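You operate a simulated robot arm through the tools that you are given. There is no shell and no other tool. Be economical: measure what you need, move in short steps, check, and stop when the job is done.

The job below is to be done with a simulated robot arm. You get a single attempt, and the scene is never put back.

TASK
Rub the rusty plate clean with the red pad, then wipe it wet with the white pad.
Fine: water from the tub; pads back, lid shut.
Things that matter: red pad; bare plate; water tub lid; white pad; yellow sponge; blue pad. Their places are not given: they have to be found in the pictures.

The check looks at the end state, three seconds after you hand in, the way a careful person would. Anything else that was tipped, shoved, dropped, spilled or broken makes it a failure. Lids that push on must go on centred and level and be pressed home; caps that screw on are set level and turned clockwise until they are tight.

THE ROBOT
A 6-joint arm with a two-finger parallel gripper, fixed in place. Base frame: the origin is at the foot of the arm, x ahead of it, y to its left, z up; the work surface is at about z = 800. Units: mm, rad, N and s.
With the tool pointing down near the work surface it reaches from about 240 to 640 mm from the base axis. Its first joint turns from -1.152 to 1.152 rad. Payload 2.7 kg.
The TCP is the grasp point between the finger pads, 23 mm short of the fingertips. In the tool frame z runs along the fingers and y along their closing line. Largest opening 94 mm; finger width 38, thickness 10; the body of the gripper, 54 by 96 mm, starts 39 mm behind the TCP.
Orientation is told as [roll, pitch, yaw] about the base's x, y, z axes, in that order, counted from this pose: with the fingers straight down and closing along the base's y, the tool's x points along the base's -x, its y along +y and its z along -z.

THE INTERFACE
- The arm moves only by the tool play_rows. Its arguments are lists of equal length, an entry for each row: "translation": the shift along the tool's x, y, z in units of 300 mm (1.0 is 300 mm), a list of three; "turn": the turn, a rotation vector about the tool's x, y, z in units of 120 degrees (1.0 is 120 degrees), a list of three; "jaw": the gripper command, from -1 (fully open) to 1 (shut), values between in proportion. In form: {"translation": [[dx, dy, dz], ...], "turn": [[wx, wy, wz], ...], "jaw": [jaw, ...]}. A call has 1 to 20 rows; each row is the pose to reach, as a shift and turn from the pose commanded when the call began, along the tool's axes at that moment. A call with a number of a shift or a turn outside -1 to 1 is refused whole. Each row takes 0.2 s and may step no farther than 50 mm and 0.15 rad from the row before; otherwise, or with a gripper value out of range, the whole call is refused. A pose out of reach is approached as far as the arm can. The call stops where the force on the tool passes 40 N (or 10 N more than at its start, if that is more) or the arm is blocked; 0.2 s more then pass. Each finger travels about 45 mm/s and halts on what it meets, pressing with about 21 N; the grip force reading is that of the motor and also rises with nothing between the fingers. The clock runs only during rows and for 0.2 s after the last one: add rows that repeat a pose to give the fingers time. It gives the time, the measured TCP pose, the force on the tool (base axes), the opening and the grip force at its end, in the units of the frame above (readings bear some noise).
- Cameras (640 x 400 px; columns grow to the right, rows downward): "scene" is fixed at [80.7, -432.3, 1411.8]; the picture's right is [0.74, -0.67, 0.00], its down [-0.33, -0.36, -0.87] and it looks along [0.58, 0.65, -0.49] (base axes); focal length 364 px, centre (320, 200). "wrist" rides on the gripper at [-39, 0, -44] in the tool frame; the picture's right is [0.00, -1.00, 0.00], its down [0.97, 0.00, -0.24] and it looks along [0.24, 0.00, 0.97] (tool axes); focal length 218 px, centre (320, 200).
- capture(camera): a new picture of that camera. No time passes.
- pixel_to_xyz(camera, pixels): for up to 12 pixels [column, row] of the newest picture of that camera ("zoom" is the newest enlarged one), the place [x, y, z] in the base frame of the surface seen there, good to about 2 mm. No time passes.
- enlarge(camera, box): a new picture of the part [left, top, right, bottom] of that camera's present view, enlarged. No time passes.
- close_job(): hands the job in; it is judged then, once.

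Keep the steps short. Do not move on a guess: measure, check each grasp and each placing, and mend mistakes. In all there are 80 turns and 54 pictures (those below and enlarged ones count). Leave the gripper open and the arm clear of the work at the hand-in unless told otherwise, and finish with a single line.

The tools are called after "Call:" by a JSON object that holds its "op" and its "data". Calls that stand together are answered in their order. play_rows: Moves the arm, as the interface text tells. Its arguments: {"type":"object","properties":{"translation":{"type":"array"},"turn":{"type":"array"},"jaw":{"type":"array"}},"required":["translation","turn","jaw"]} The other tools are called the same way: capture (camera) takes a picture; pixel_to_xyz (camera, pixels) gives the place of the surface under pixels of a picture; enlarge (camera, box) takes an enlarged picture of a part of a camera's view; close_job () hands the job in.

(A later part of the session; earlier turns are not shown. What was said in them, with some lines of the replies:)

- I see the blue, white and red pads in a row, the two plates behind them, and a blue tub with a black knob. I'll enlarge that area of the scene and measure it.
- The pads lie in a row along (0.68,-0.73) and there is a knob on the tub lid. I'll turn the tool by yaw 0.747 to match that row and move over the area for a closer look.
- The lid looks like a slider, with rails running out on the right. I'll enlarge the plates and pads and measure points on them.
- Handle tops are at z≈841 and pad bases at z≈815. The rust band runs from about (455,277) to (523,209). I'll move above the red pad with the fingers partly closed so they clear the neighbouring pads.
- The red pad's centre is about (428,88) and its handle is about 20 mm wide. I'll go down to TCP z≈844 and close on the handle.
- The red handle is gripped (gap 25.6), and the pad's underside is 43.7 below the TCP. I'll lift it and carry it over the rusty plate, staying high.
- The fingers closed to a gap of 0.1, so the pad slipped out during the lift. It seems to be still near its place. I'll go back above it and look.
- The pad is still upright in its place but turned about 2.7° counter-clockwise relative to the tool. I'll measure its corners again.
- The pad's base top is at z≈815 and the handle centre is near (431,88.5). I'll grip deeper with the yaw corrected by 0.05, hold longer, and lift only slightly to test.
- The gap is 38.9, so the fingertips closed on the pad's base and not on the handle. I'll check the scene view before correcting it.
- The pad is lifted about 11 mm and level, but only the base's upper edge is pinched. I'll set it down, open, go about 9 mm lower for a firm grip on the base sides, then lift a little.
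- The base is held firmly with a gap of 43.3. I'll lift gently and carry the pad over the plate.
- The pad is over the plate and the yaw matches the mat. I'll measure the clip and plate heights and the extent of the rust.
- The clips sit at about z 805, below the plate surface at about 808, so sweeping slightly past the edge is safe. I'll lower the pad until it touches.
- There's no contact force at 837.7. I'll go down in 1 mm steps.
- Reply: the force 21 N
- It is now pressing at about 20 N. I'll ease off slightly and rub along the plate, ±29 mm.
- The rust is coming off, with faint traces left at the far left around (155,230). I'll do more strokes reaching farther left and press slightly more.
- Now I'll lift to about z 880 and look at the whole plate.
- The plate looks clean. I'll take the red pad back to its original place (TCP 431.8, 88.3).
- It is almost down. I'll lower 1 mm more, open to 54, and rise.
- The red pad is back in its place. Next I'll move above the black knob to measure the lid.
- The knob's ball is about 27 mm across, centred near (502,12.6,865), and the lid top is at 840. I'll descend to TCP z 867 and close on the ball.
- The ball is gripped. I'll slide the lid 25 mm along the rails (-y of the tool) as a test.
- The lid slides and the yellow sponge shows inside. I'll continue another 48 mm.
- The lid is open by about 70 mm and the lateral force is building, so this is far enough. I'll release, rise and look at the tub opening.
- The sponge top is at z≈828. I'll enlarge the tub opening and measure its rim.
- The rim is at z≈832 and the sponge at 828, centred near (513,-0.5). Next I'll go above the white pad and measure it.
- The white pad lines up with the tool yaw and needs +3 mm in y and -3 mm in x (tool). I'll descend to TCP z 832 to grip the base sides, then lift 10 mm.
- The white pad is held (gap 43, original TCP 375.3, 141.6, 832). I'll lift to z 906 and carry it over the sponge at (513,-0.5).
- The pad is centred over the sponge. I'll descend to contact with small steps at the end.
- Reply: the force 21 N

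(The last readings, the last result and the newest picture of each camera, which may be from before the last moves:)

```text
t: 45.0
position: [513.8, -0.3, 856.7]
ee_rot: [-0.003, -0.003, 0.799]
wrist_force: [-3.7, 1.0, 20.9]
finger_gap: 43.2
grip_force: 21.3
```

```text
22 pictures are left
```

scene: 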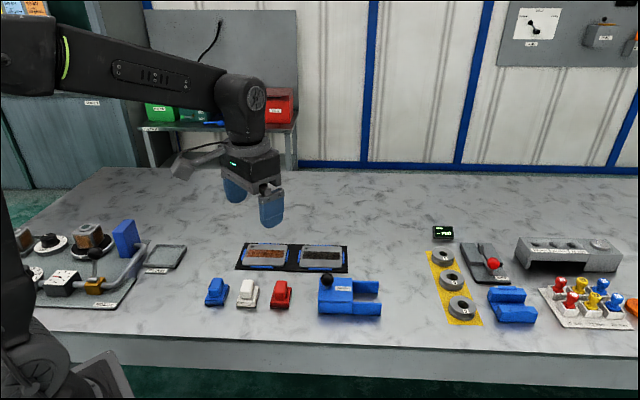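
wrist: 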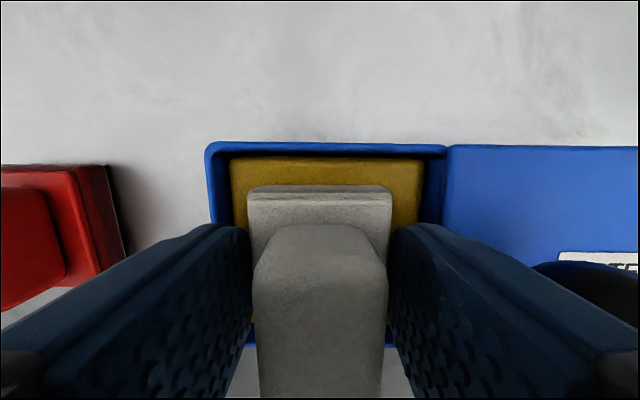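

It is pressing on the sponge at 21 N. I'll hold for a moment to soak, then lift straight up.

Call:
{"op": "play_rows", "data": {"translation": [[0, 0, 0], [0, 0, 0], [0, 0, 0], [0, 0, 0], [0, 0, 0], [0, 0, 0], [0, 0, 0], [0, 0, 0], [0, 0, -0.03], [0, 0, -0.09], [0, 0, -0.17]], "turn": [[0, 0, 0], [0, 0, 0], [0, 0, 0], [0, 0, 0], [0, 0, 0], [0, 0, 0], [0, 0, 0], [0, 0, 0], [0, 0, 0], [0, 0, 0], [0, 0, 0]], "jaw": [1, 1, 1, 1, 1, 1, 1, 1, 1, 1, 1]}}

Call:
{"op": "enlarge", "data": {"camera": "scene", "box": [240, 220, 400, 320]}}

```text
t: 47.4
position: [512.7, -1.0, 908.7]
ee_rot: [0.002, 0.001, 0.798]
wrist_force: [-0.1, -0.1, -0.7]
finger_gap: 43.3
grip_force: 21.4
```

```text
4.00 times, centred on (320, 270) of scene
```

zoom: 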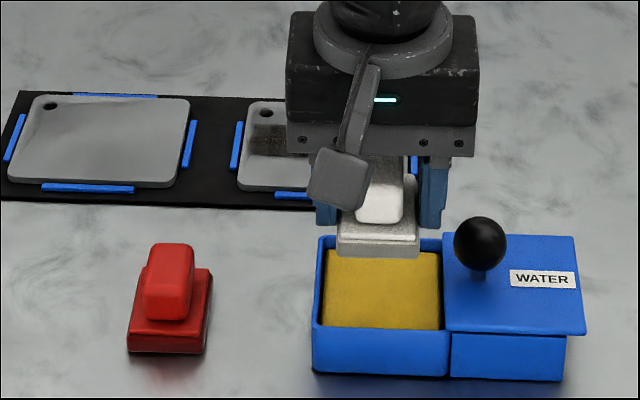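

The pad is wet and level. I'll carry it to the cleaned plate by way of (465,115), avoiding the other plate.

Call:
{"op": "play_rows", "data": {"translation": [[-0.03, 0.07, 0], [-0.075, 0.175, 0], [-0.12, 0.28, 0], [-0.166, 0.384, 0], [-0.26, 0.445, 0], [-0.36, 0.51, 0], [-0.46, 0.575, 0], [-0.531, 0.621, 0], [-0.531, 0.621, 0.08], [-0.531, 0.621, 0.16], [-0.531, 0.621, 0.2], [-0.531, 0.621, 0.225]], "turn": [[0, 0, 0], [0, 0, 0], [0, 0, 0], [0, 0, 0], [0, 0, 0], [0, 0, 0], [0, 0, 0], [0, 0, 0], [0, 0, 0], [0, 0, 0], [0, 0, 0], [0, 0, 0]], "jaw": [1, 1, 1, 1, 1, 1, 1, 1, 1, 1, 1, 1]}}

Call:
{"op": "capture", "data": {"camera": "wrist"}}

```text
t: 50.0
position: [491.5, 243.3, 839.8]
ee_rot: [-0.001, 0.0, 0.798]
wrist_force: [-1.0, -0.3, 0.4]
finger_gap: 43.2
grip_force: 21.3
```

```text
20 pictures are left
```

wrist: 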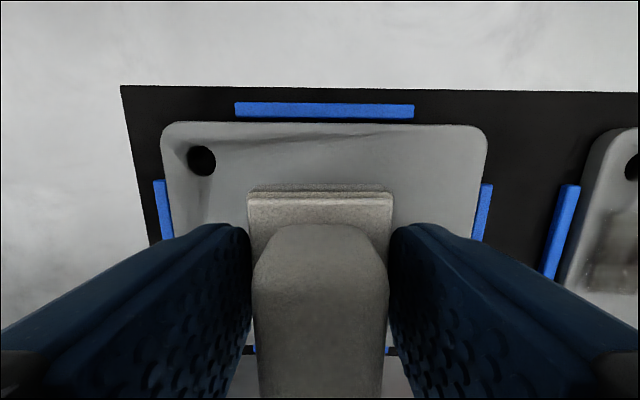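

Now I'll go down in small steps until contact.

Call:
{"op": "play_rows", "data": {"translation": [[0, 0, 0.0033], [0, 0, 0.0067], [0, 0, 0.009], [0, 0, 0.009]], "turn": [[0, 0, 0], [0, 0, 0], [0, 0, 0], [0, 0, 0]], "jaw": [1, 1, 1, 1]}}

```text
t: 51.0
position: [490.2, 245.3, 837.0]
ee_rot: [0.0, 0.0, 0.798]
wrist_force: [-0.3, -0.4, 0.0]
finger_gap: 42.9
grip_force: 20.9
```

Call:
{"op": "play_rows", "data": {"translation": [[0, 0, 0.002], [0, 0, 0.004], [0, 0, 0.006], [0, 0, 0.006]], "turn": [[0, 0, 0], [0, 0, 0], [0, 0, 0], [0, 0, 0]], "jaw": [1, 1, 1, 1]}}

```text
t: 52.0
position: [490.7, 243.2, 837.7]
ee_rot: [-0.003, -0.003, 0.797]
wrist_force: [-5.7, -3.3, 16.0]
finger_gap: 43.3
grip_force: 21.7
```

Contact is at 16 N. I'll wipe along the plate, first through the middle and then offset to both sides.

Call:
{"op": "play_rows", "data": {"translation": [[0, 0.04, -0.001], [0, 0.08, -0.001], [0, 0.108, -0.001], [0, 0.07, -0.001], [0, 0.03, -0.001], [0, -0.01, -0.001], [0, -0.05, -0.001], [0, -0.09, -0.001], [0, -0.108, -0.001], [0, -0.07, -0.001], [0, -0.03, -0.001], [0, 0.01, -0.001], [0, 0.05, -0.001], [0, 0.09, -0.001], [0, 0.108, -0.001], [0, 0.06, -0.001], [0, 0.01, -0.001], [0, -0.04, -0.001], [0, -0.09, -0.001], [0, -0.108, -0.001]], "turn": [[0, 0, 0], [0, 0, 0], [0, 0, 0], [0, 0, 0], [0, 0, 0], [0, 0, 0], [0, 0, 0], [0, 0, 0], [0, 0, 0], [0, 0, 0], [0, 0, 0], [0, 0, 0], [0, 0, 0], [0, 0, 0], [0, 0, 0], [0, 0, 0], [0, 0, 0], [0, 0, 0], [0, 0, 0], [0, 0, 0]], "jaw": [1, 1, 1, 1, 1, 1, 1, 1, 1, 1, 1, 1, 1, 1, 1, 1, 1, 1, 1, 1]}}

Call:
{"op": "capture", "data": {"camera": "wrist"}}

```text
t: 56.2
position: [512.6, 220.5, 836.4]
ee_rot: [-0.001, 0.001, 0.798]
wrist_force: [-4.7, 5.2, 16.3]
finger_gap: 43.4
grip_force: 20.3
```

```text
19 pictures are left
```

wrist: 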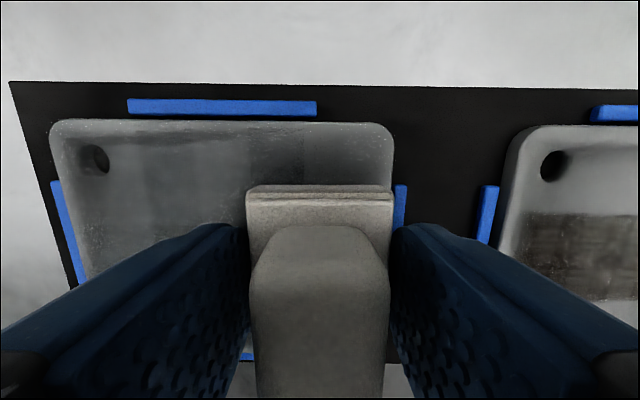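

A wet film is visible. I'll add strokes shifted 13 mm toward the far and near sides to cover it evenly.

Call:
{"op": "play_rows", "data": {"translation": [[-0.03, 0.01, 0], [-0.045, 0.04, 0], [-0.045, 0.09, 0], [-0.045, 0.14, 0], [-0.045, 0.19, 0], [-0.045, 0.216, 0], [0, 0.216, 0], [0.045, 0.216, 0], [0.045, 0.17, 0], [0.045, 0.12, 0], [0.045, 0.07, 0], [0.045, 0.02, 0], [0.045, 0, 0], [0.02, 0, 0], [0, 0, 0], [0, 0.05, 0], [0, 0.1, 0], [0, 0.16, 0], [0, 0.21, 0], [0, 0.15, 0]], "turn": [[0, 0, 0], [0, 0, 0], [0, 0, 0], [0, 0, 0], [0, 0, 0], [0, 0, 0], [0, 0, 0], [0, 0, 0], [0, 0, 0], [0, 0, 0], [0, 0, 0], [0, 0, 0], [0, 0, 0], [0, 0, 0], [0, 0, 0], [0, 0, 0], [0, 0, 0], [0, 0, 0], [0, 0, 0], [0, 0, 0]], "jaw": [1, 1, 1, 1, 1, 1, 1, 1, 1, 1, 1, 1, 1, 1, 1, 1, 1, 1, 1, 1]}}

Call:
{"op": "play_rows", "data": {"translation": [[0, 0, -0.04], [0, 0, -0.1], [0, 0, -0.18]], "turn": [[0, 0, 0], [0, 0, 0], [0, 0, 0]], "jaw": [1, 1, 1]}}

Call:
{"op": "enlarge", "data": {"camera": "scene", "box": [220, 225, 360, 310]}}

```text
t: 60.4
position: [481.5, 253.1, 836.3]
ee_rot: [0.0, -0.001, 0.8]
wrist_force: [-2.3, 2.1, 7.0]
finger_gap: 43.0
grip_force: 21.0
```

```text
t: 61.2
position: [481.6, 253.3, 889.8]
ee_rot: [-0.001, -0.002, 0.797]
wrist_force: [0.2, 0.6, -1.1]
finger_gap: 43.2
grip_force: 21.1
```

```text
4.57 times, centred on (290, 268) of scene
```

zoom: 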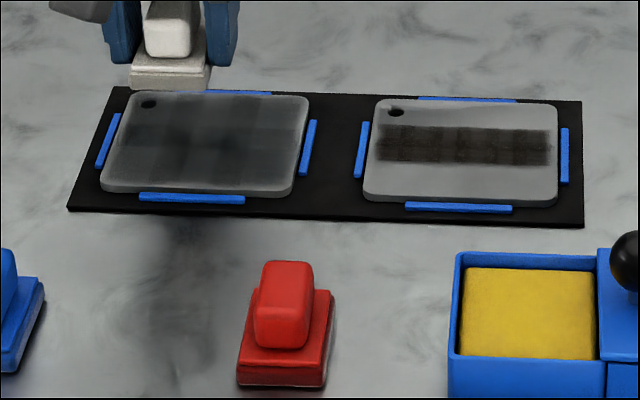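

The plate is clean and evenly wet. I'll take the white pad back to (375.3,141.6).

Call:
{"op": "play_rows", "data": {"translation": [[0.06, -0.001, 0], [0.17, -0.002, 0], [0.28, -0.003, 0], [0.39, -0.005, 0], [0.48, -0.006, 0], [0.514, -0.006, 0], [0.514, -0.006, 0.08], [0.514, -0.006, 0.15], [0.514, -0.006, 0.185], [0.514, -0.006, 0.196], [0.514, -0.006, 0.2]], "turn": [[0, 0, 0], [0, 0, 0], [0, 0, 0], [0, 0, 0], [0, 0, 0], [0, 0, 0], [0, 0, 0], [0, 0, 0], [0, 0, 0], [0, 0, 0], [0, 0, 0]], "jaw": [1, 1, 1, 1, 1, 1, 1, 1, 1, 1, 1]}}

Call:
{"op": "capture", "data": {"camera": "wrist"}}

```text
t: 63.6
position: [375.1, 140.4, 828.8]
ee_rot: [0.0, -0.001, 0.798]
wrist_force: [0.8, 0.1, -0.4]
finger_gap: 42.8
grip_force: 21.5
```

```text
17 pictures are left
```

wrist: 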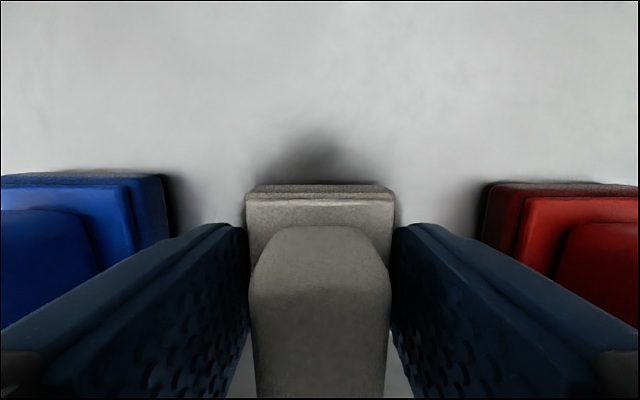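

There's no contact force yet. I'll creep down a little.

Call:
{"op": "play_rows", "data": {"translation": [[0, 0.003, 0.002], [0, 0.003, 0.004], [0, 0.003, 0.006], [0, 0.003, 0.006]], "turn": [[0, 0, 0], [0, 0, 0], [0, 0, 0], [0, 0, 0]], "jaw": [1, 1, 1, 1]}}

```text
t: 64.6
position: [373.1, 141.6, 826.7]
ee_rot: [0.0, 0.002, 0.797]
wrist_force: [0.5, -0.1, -0.8]
finger_gap: 42.8
grip_force: 21.1
```

Call:
{"op": "play_rows", "data": {"translation": [[0, 0, 0.002], [0, 0, 0.004], [0, 0, 0.005], [0, 0, 0.005]], "turn": [[0, 0, 0], [0, 0, 0], [0, 0, 0], [0, 0, 0]], "jaw": [1, 1, 1, 1]}}

```text
t: 65.6
position: [374.3, 141.2, 827.0]
ee_rot: [0.0, -0.004, 0.798]
wrist_force: [-5.0, -1.8, 14.3]
finger_gap: 42.9
grip_force: 20.8
```

Contact is at 14 N. I'll open and rise to look.

Call:
{"op": "play_rows", "data": {"translation": [[0, 0, -0.002], [0, 0, -0.002], [0, 0, -0.002], [0, 0, -0.002], [0, 0, -0.05], [0, 0, -0.15], [0, 0, -0.27], [0, 0, -0.4]], "turn": [[0, 0, 0], [0, 0, 0], [0, 0, 0], [0, 0, 0], [0, 0, 0], [0, 0, 0], [0, 0, 0], [0, 0, 0]], "jaw": [-0.15, -0.15, -0.15, -0.15, -0.15, -0.15, -0.15, -0.15]}}

Call:
{"op": "capture", "data": {"camera": "wrist"}}

```text
t: 67.4
position: [374.0, 141.5, 945.3]
ee_rot: [0.0, 0.0, 0.797]
wrist_force: [0.3, -0.1, 0.4]
finger_gap: 54.1
grip_force: 0.2
```

```text
16 pictures are left
```

wrist: 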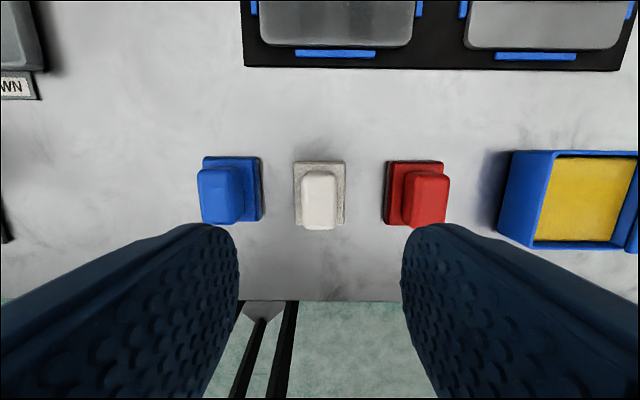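

The white pad is back in its row. I'll go above the lid knob at (553,-39).

Call:
{"op": "play_rows", "data": {"translation": [[0.002, -0.14, -0.03], [0.004, -0.28, -0.03], [0.006, -0.42, -0.03], [0.009, -0.56, -0.03], [0.011, -0.7, -0.03], [0.013, -0.8, -0.03], [0.013, -0.848, -0.03], [0.013, -0.848, -0.03]], "turn": [[0, 0, 0], [0, 0, 0], [0, 0, 0], [0, 0, 0], [0, 0, 0], [0, 0, 0], [0, 0, 0], [0, 0, 0]], "jaw": [-0.15, -0.15, -0.15, -0.15, -0.15, -0.15, -0.15, -0.15]}}

Call:
{"op": "capture", "data": {"camera": "wrist"}}

```text
t: 69.2
position: [553.3, -38.2, 956.0]
ee_rot: [0.0, 0.0, 0.798]
wrist_force: [-0.5, 0.1, 0.0]
finger_gap: 54.1
grip_force: 0.1
```

```text
15 pictures are left
```

wrist: 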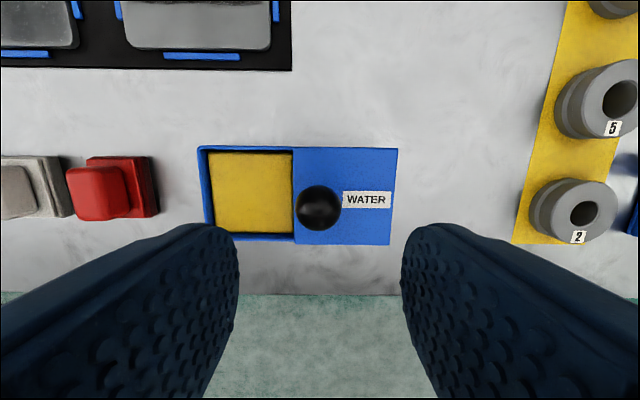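

The knob is centred at (318,208). I'll descend, grip, and slide the lid back about 70 mm.

Call:
{"op": "play_rows", "data": {"translation": [[0, 0, 0.12], [0, 0, 0.23], [0, 0, 0.28], [0, 0, 0.296], [0, 0, 0.296], [0, 0, 0.296], [0, 0, 0.296], [0, 0, 0.296], [0, 0.02, 0.296], [0, 0.05, 0.296], [0, 0.08, 0.296], [0, 0.11, 0.296], [0, 0.14, 0.296], [0, 0.17, 0.296], [0, 0.2, 0.296], [0, 0.225, 0.296]], "turn": [[0, 0, 0], [0, 0, 0], [0, 0, 0], [0, 0, 0], [0, 0, 0], [0, 0, 0], [0, 0, 0], [0, 0, 0], [0, 0, 0], [0, 0, 0], [0, 0, 0], [0, 0, 0], [0, 0, 0], [0, 0, 0], [0, 0, 0], [0, 0, 0]], "jaw": [-0.15, -0.15, -0.15, -0.15, 1, 1, 1, 1, 1, 1, 1, 1, 1, 1, 1, 1]}}

Call:
{"op": "capture", "data": {"camera": "wrist"}}

```text
t: 72.6
position: [505.3, 10.0, 865.5]
ee_rot: [0.0, -0.003, 0.798]
wrist_force: [18.1, 18.2, -25.2]
finger_gap: 28.6
grip_force: 44.7
```

```text
14 pictures are left
```

wrist: 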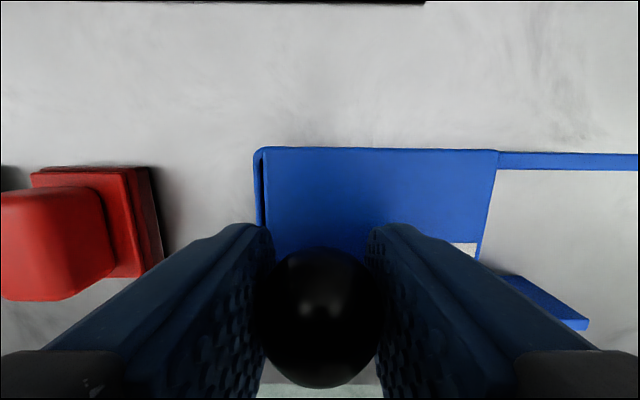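

About 4 mm of gap is left at the lid's left edge, and the sideways force is from binding: the rails run about 2° off the tool's y. I'll shift 2 mm in -x and 1 mm down to relieve it, then push the last 5 mm.

Call:
{"op": "play_rows", "data": {"translation": [[-0.003, 0, 0.002], [-0.006, 0, 0.004], [-0.0065, 0.006, 0.004], [-0.0065, 0.012, 0.004], [-0.0065, 0.017, 0.004], [-0.0065, 0.019, 0.004]], "turn": [[0, 0, 0], [0, 0, 0], [0, 0, 0], [0, 0, 0], [0, 0, 0], [0, 0, 0]], "jaw": [1, 1, 1, 1, 1, 1]}}

Call:
{"op": "capture", "data": {"camera": "wrist"}}

```text
t: 74.0
position: [500.3, 13.8, 865.3]
ee_rot: [0.002, 0.0, 0.797]
wrist_force: [-6.3, -7.2, 11.6]
finger_gap: 28.8
grip_force: 45.3
```

```text
13 pictures are left
```

wrist: 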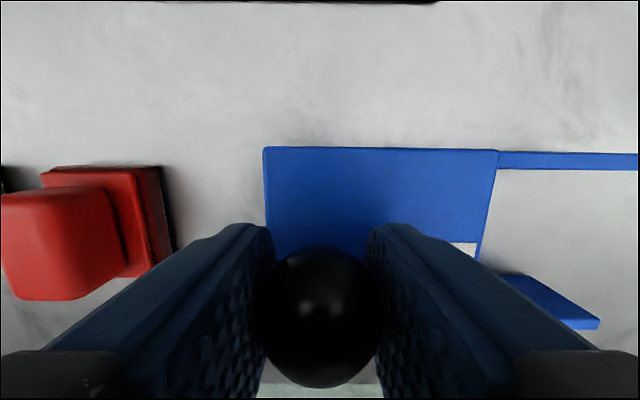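

The lid lines up as at the start. I'll release, rise clear and check.

Call:
{"op": "play_rows", "data": {"translation": [[0, 0, -0.002], [0, 0, -0.002], [0, 0, -0.002], [0, 0, -0.002], [0, 0, -0.1], [0, 0, -0.22], [0, 0, -0.34]], "turn": [[0, 0, 0], [0, 0, 0], [0, 0, 0], [0, 0, 0], [0, 0, 0], [0, 0, 0], [0, 0, 0]], "jaw": [-0.15, -0.15, -0.15, -0.15, -0.15, -0.15, -0.15]}}

Call:
{"op": "enlarge", "data": {"camera": "wrist", "box": [220, 110, 420, 235]}}

Call:
{"op": "enlarge", "data": {"camera": "scene", "box": [190, 225, 400, 355]}}

```text
t: 75.6
position: [502.3, 15.4, 969.2]
ee_rot: [0.002, 0.001, 0.797]
wrist_force: [-0.3, -0.2, 0.2]
finger_gap: 54.2
grip_force: 0.1
```

```text
3.20 times, centred on (320, 172) of wrist
```

zoom: 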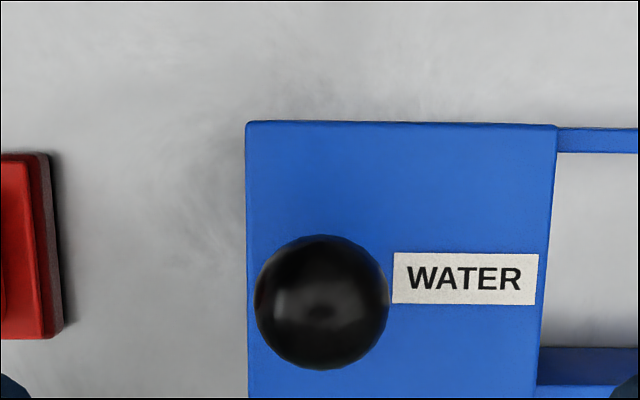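

```text
3.05 times, centred on (295, 290) of scene
```

zoom: 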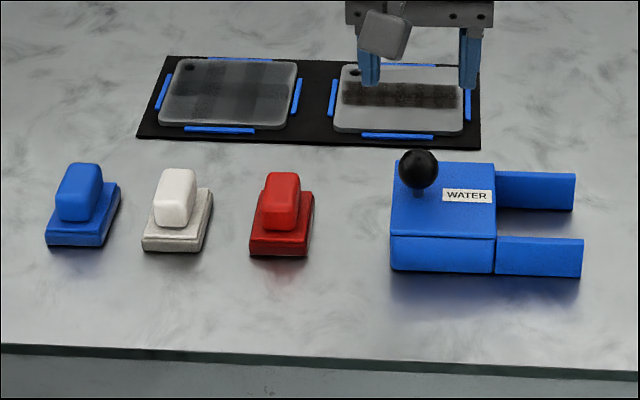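

The lid is closed exactly as at the start and all the pads are in the row. I'll take one close look at the wiped plate from above.

Call:
{"op": "play_rows", "data": {"translation": [[-0.1, 0.12, -0.05], [-0.2, 0.24, -0.05], [-0.3, 0.36, -0.05], [-0.4, 0.48, -0.05], [-0.46, 0.56, -0.05]], "turn": [[0, 0, 0], [0, 0, 0], [0, 0, 0], [0, 0, 0], [0, 0, 0]], "jaw": [-0.5, -1, -1, -1, -1]}}

Call:
{"op": "enlarge", "data": {"camera": "wrist", "box": [200, 100, 440, 250]}}

```text
t: 76.8
position: [478.3, 228.7, 982.9]
ee_rot: [0.001, 0.0, 0.797]
wrist_force: [0.2, -0.4, -0.4]
finger_gap: 94.0
grip_force: 0.1
```

```text
2.67 times, centred on (320, 175) of wrist
```

zoom: 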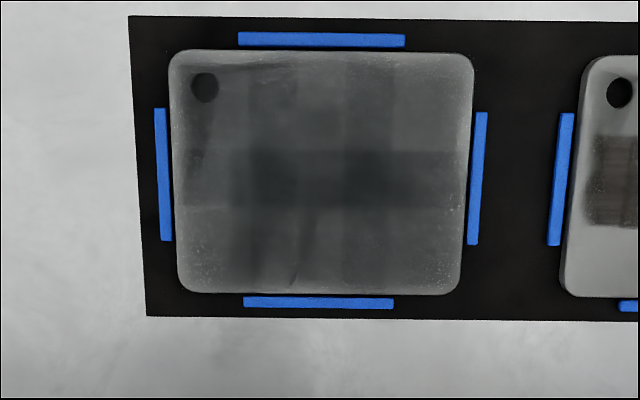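

The plate is rust-free and wet across. I'll move the arm up and clear, with the gripper open.

Call:
{"op": "play_rows", "data": {"translation": [[0.08, -0.05, -0.1], [0.16, -0.1, -0.2], [0.24, -0.15, -0.3], [0.32, -0.2, -0.4], [0.36, -0.22, -0.45]], "turn": [[0, 0, 0], [0, 0, 0], [0, 0, 0], [0, 0, 0], [0, 0, 0]], "jaw": [-1, -1, -1, -1, -1]}}

Call:
{"op": "capture", "data": {"camera": "scene"}}

```text
t: 78.0
position: [450.0, 105.1, 1118.1]
ee_rot: [0.0, -0.001, 0.798]
wrist_force: [1.3, -0.3, -0.1]
finger_gap: 94.2
grip_force: 0.1
```

```text
9 pictures are left
```

scene: 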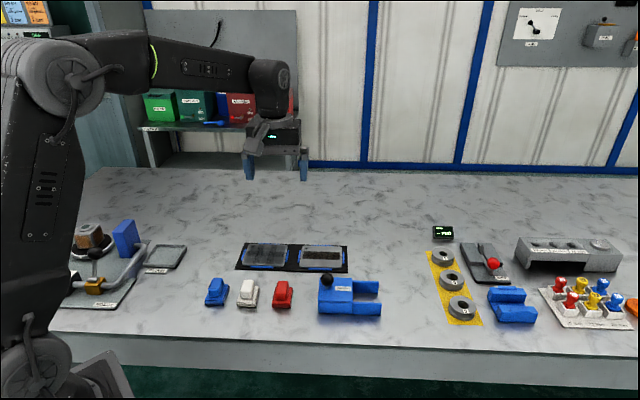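

Everything is in its place and the arm is clear, so I'm handing in.

Call:
{"op": "close_job", "data": {}}

```text
The job is handed in.
```

The rusty plate was rubbed clean with the red pad and wiped wet with the white pad using water from the tub, the lid is shut, and both pads are back in their row (the red one about 2–3 mm off its original spot).
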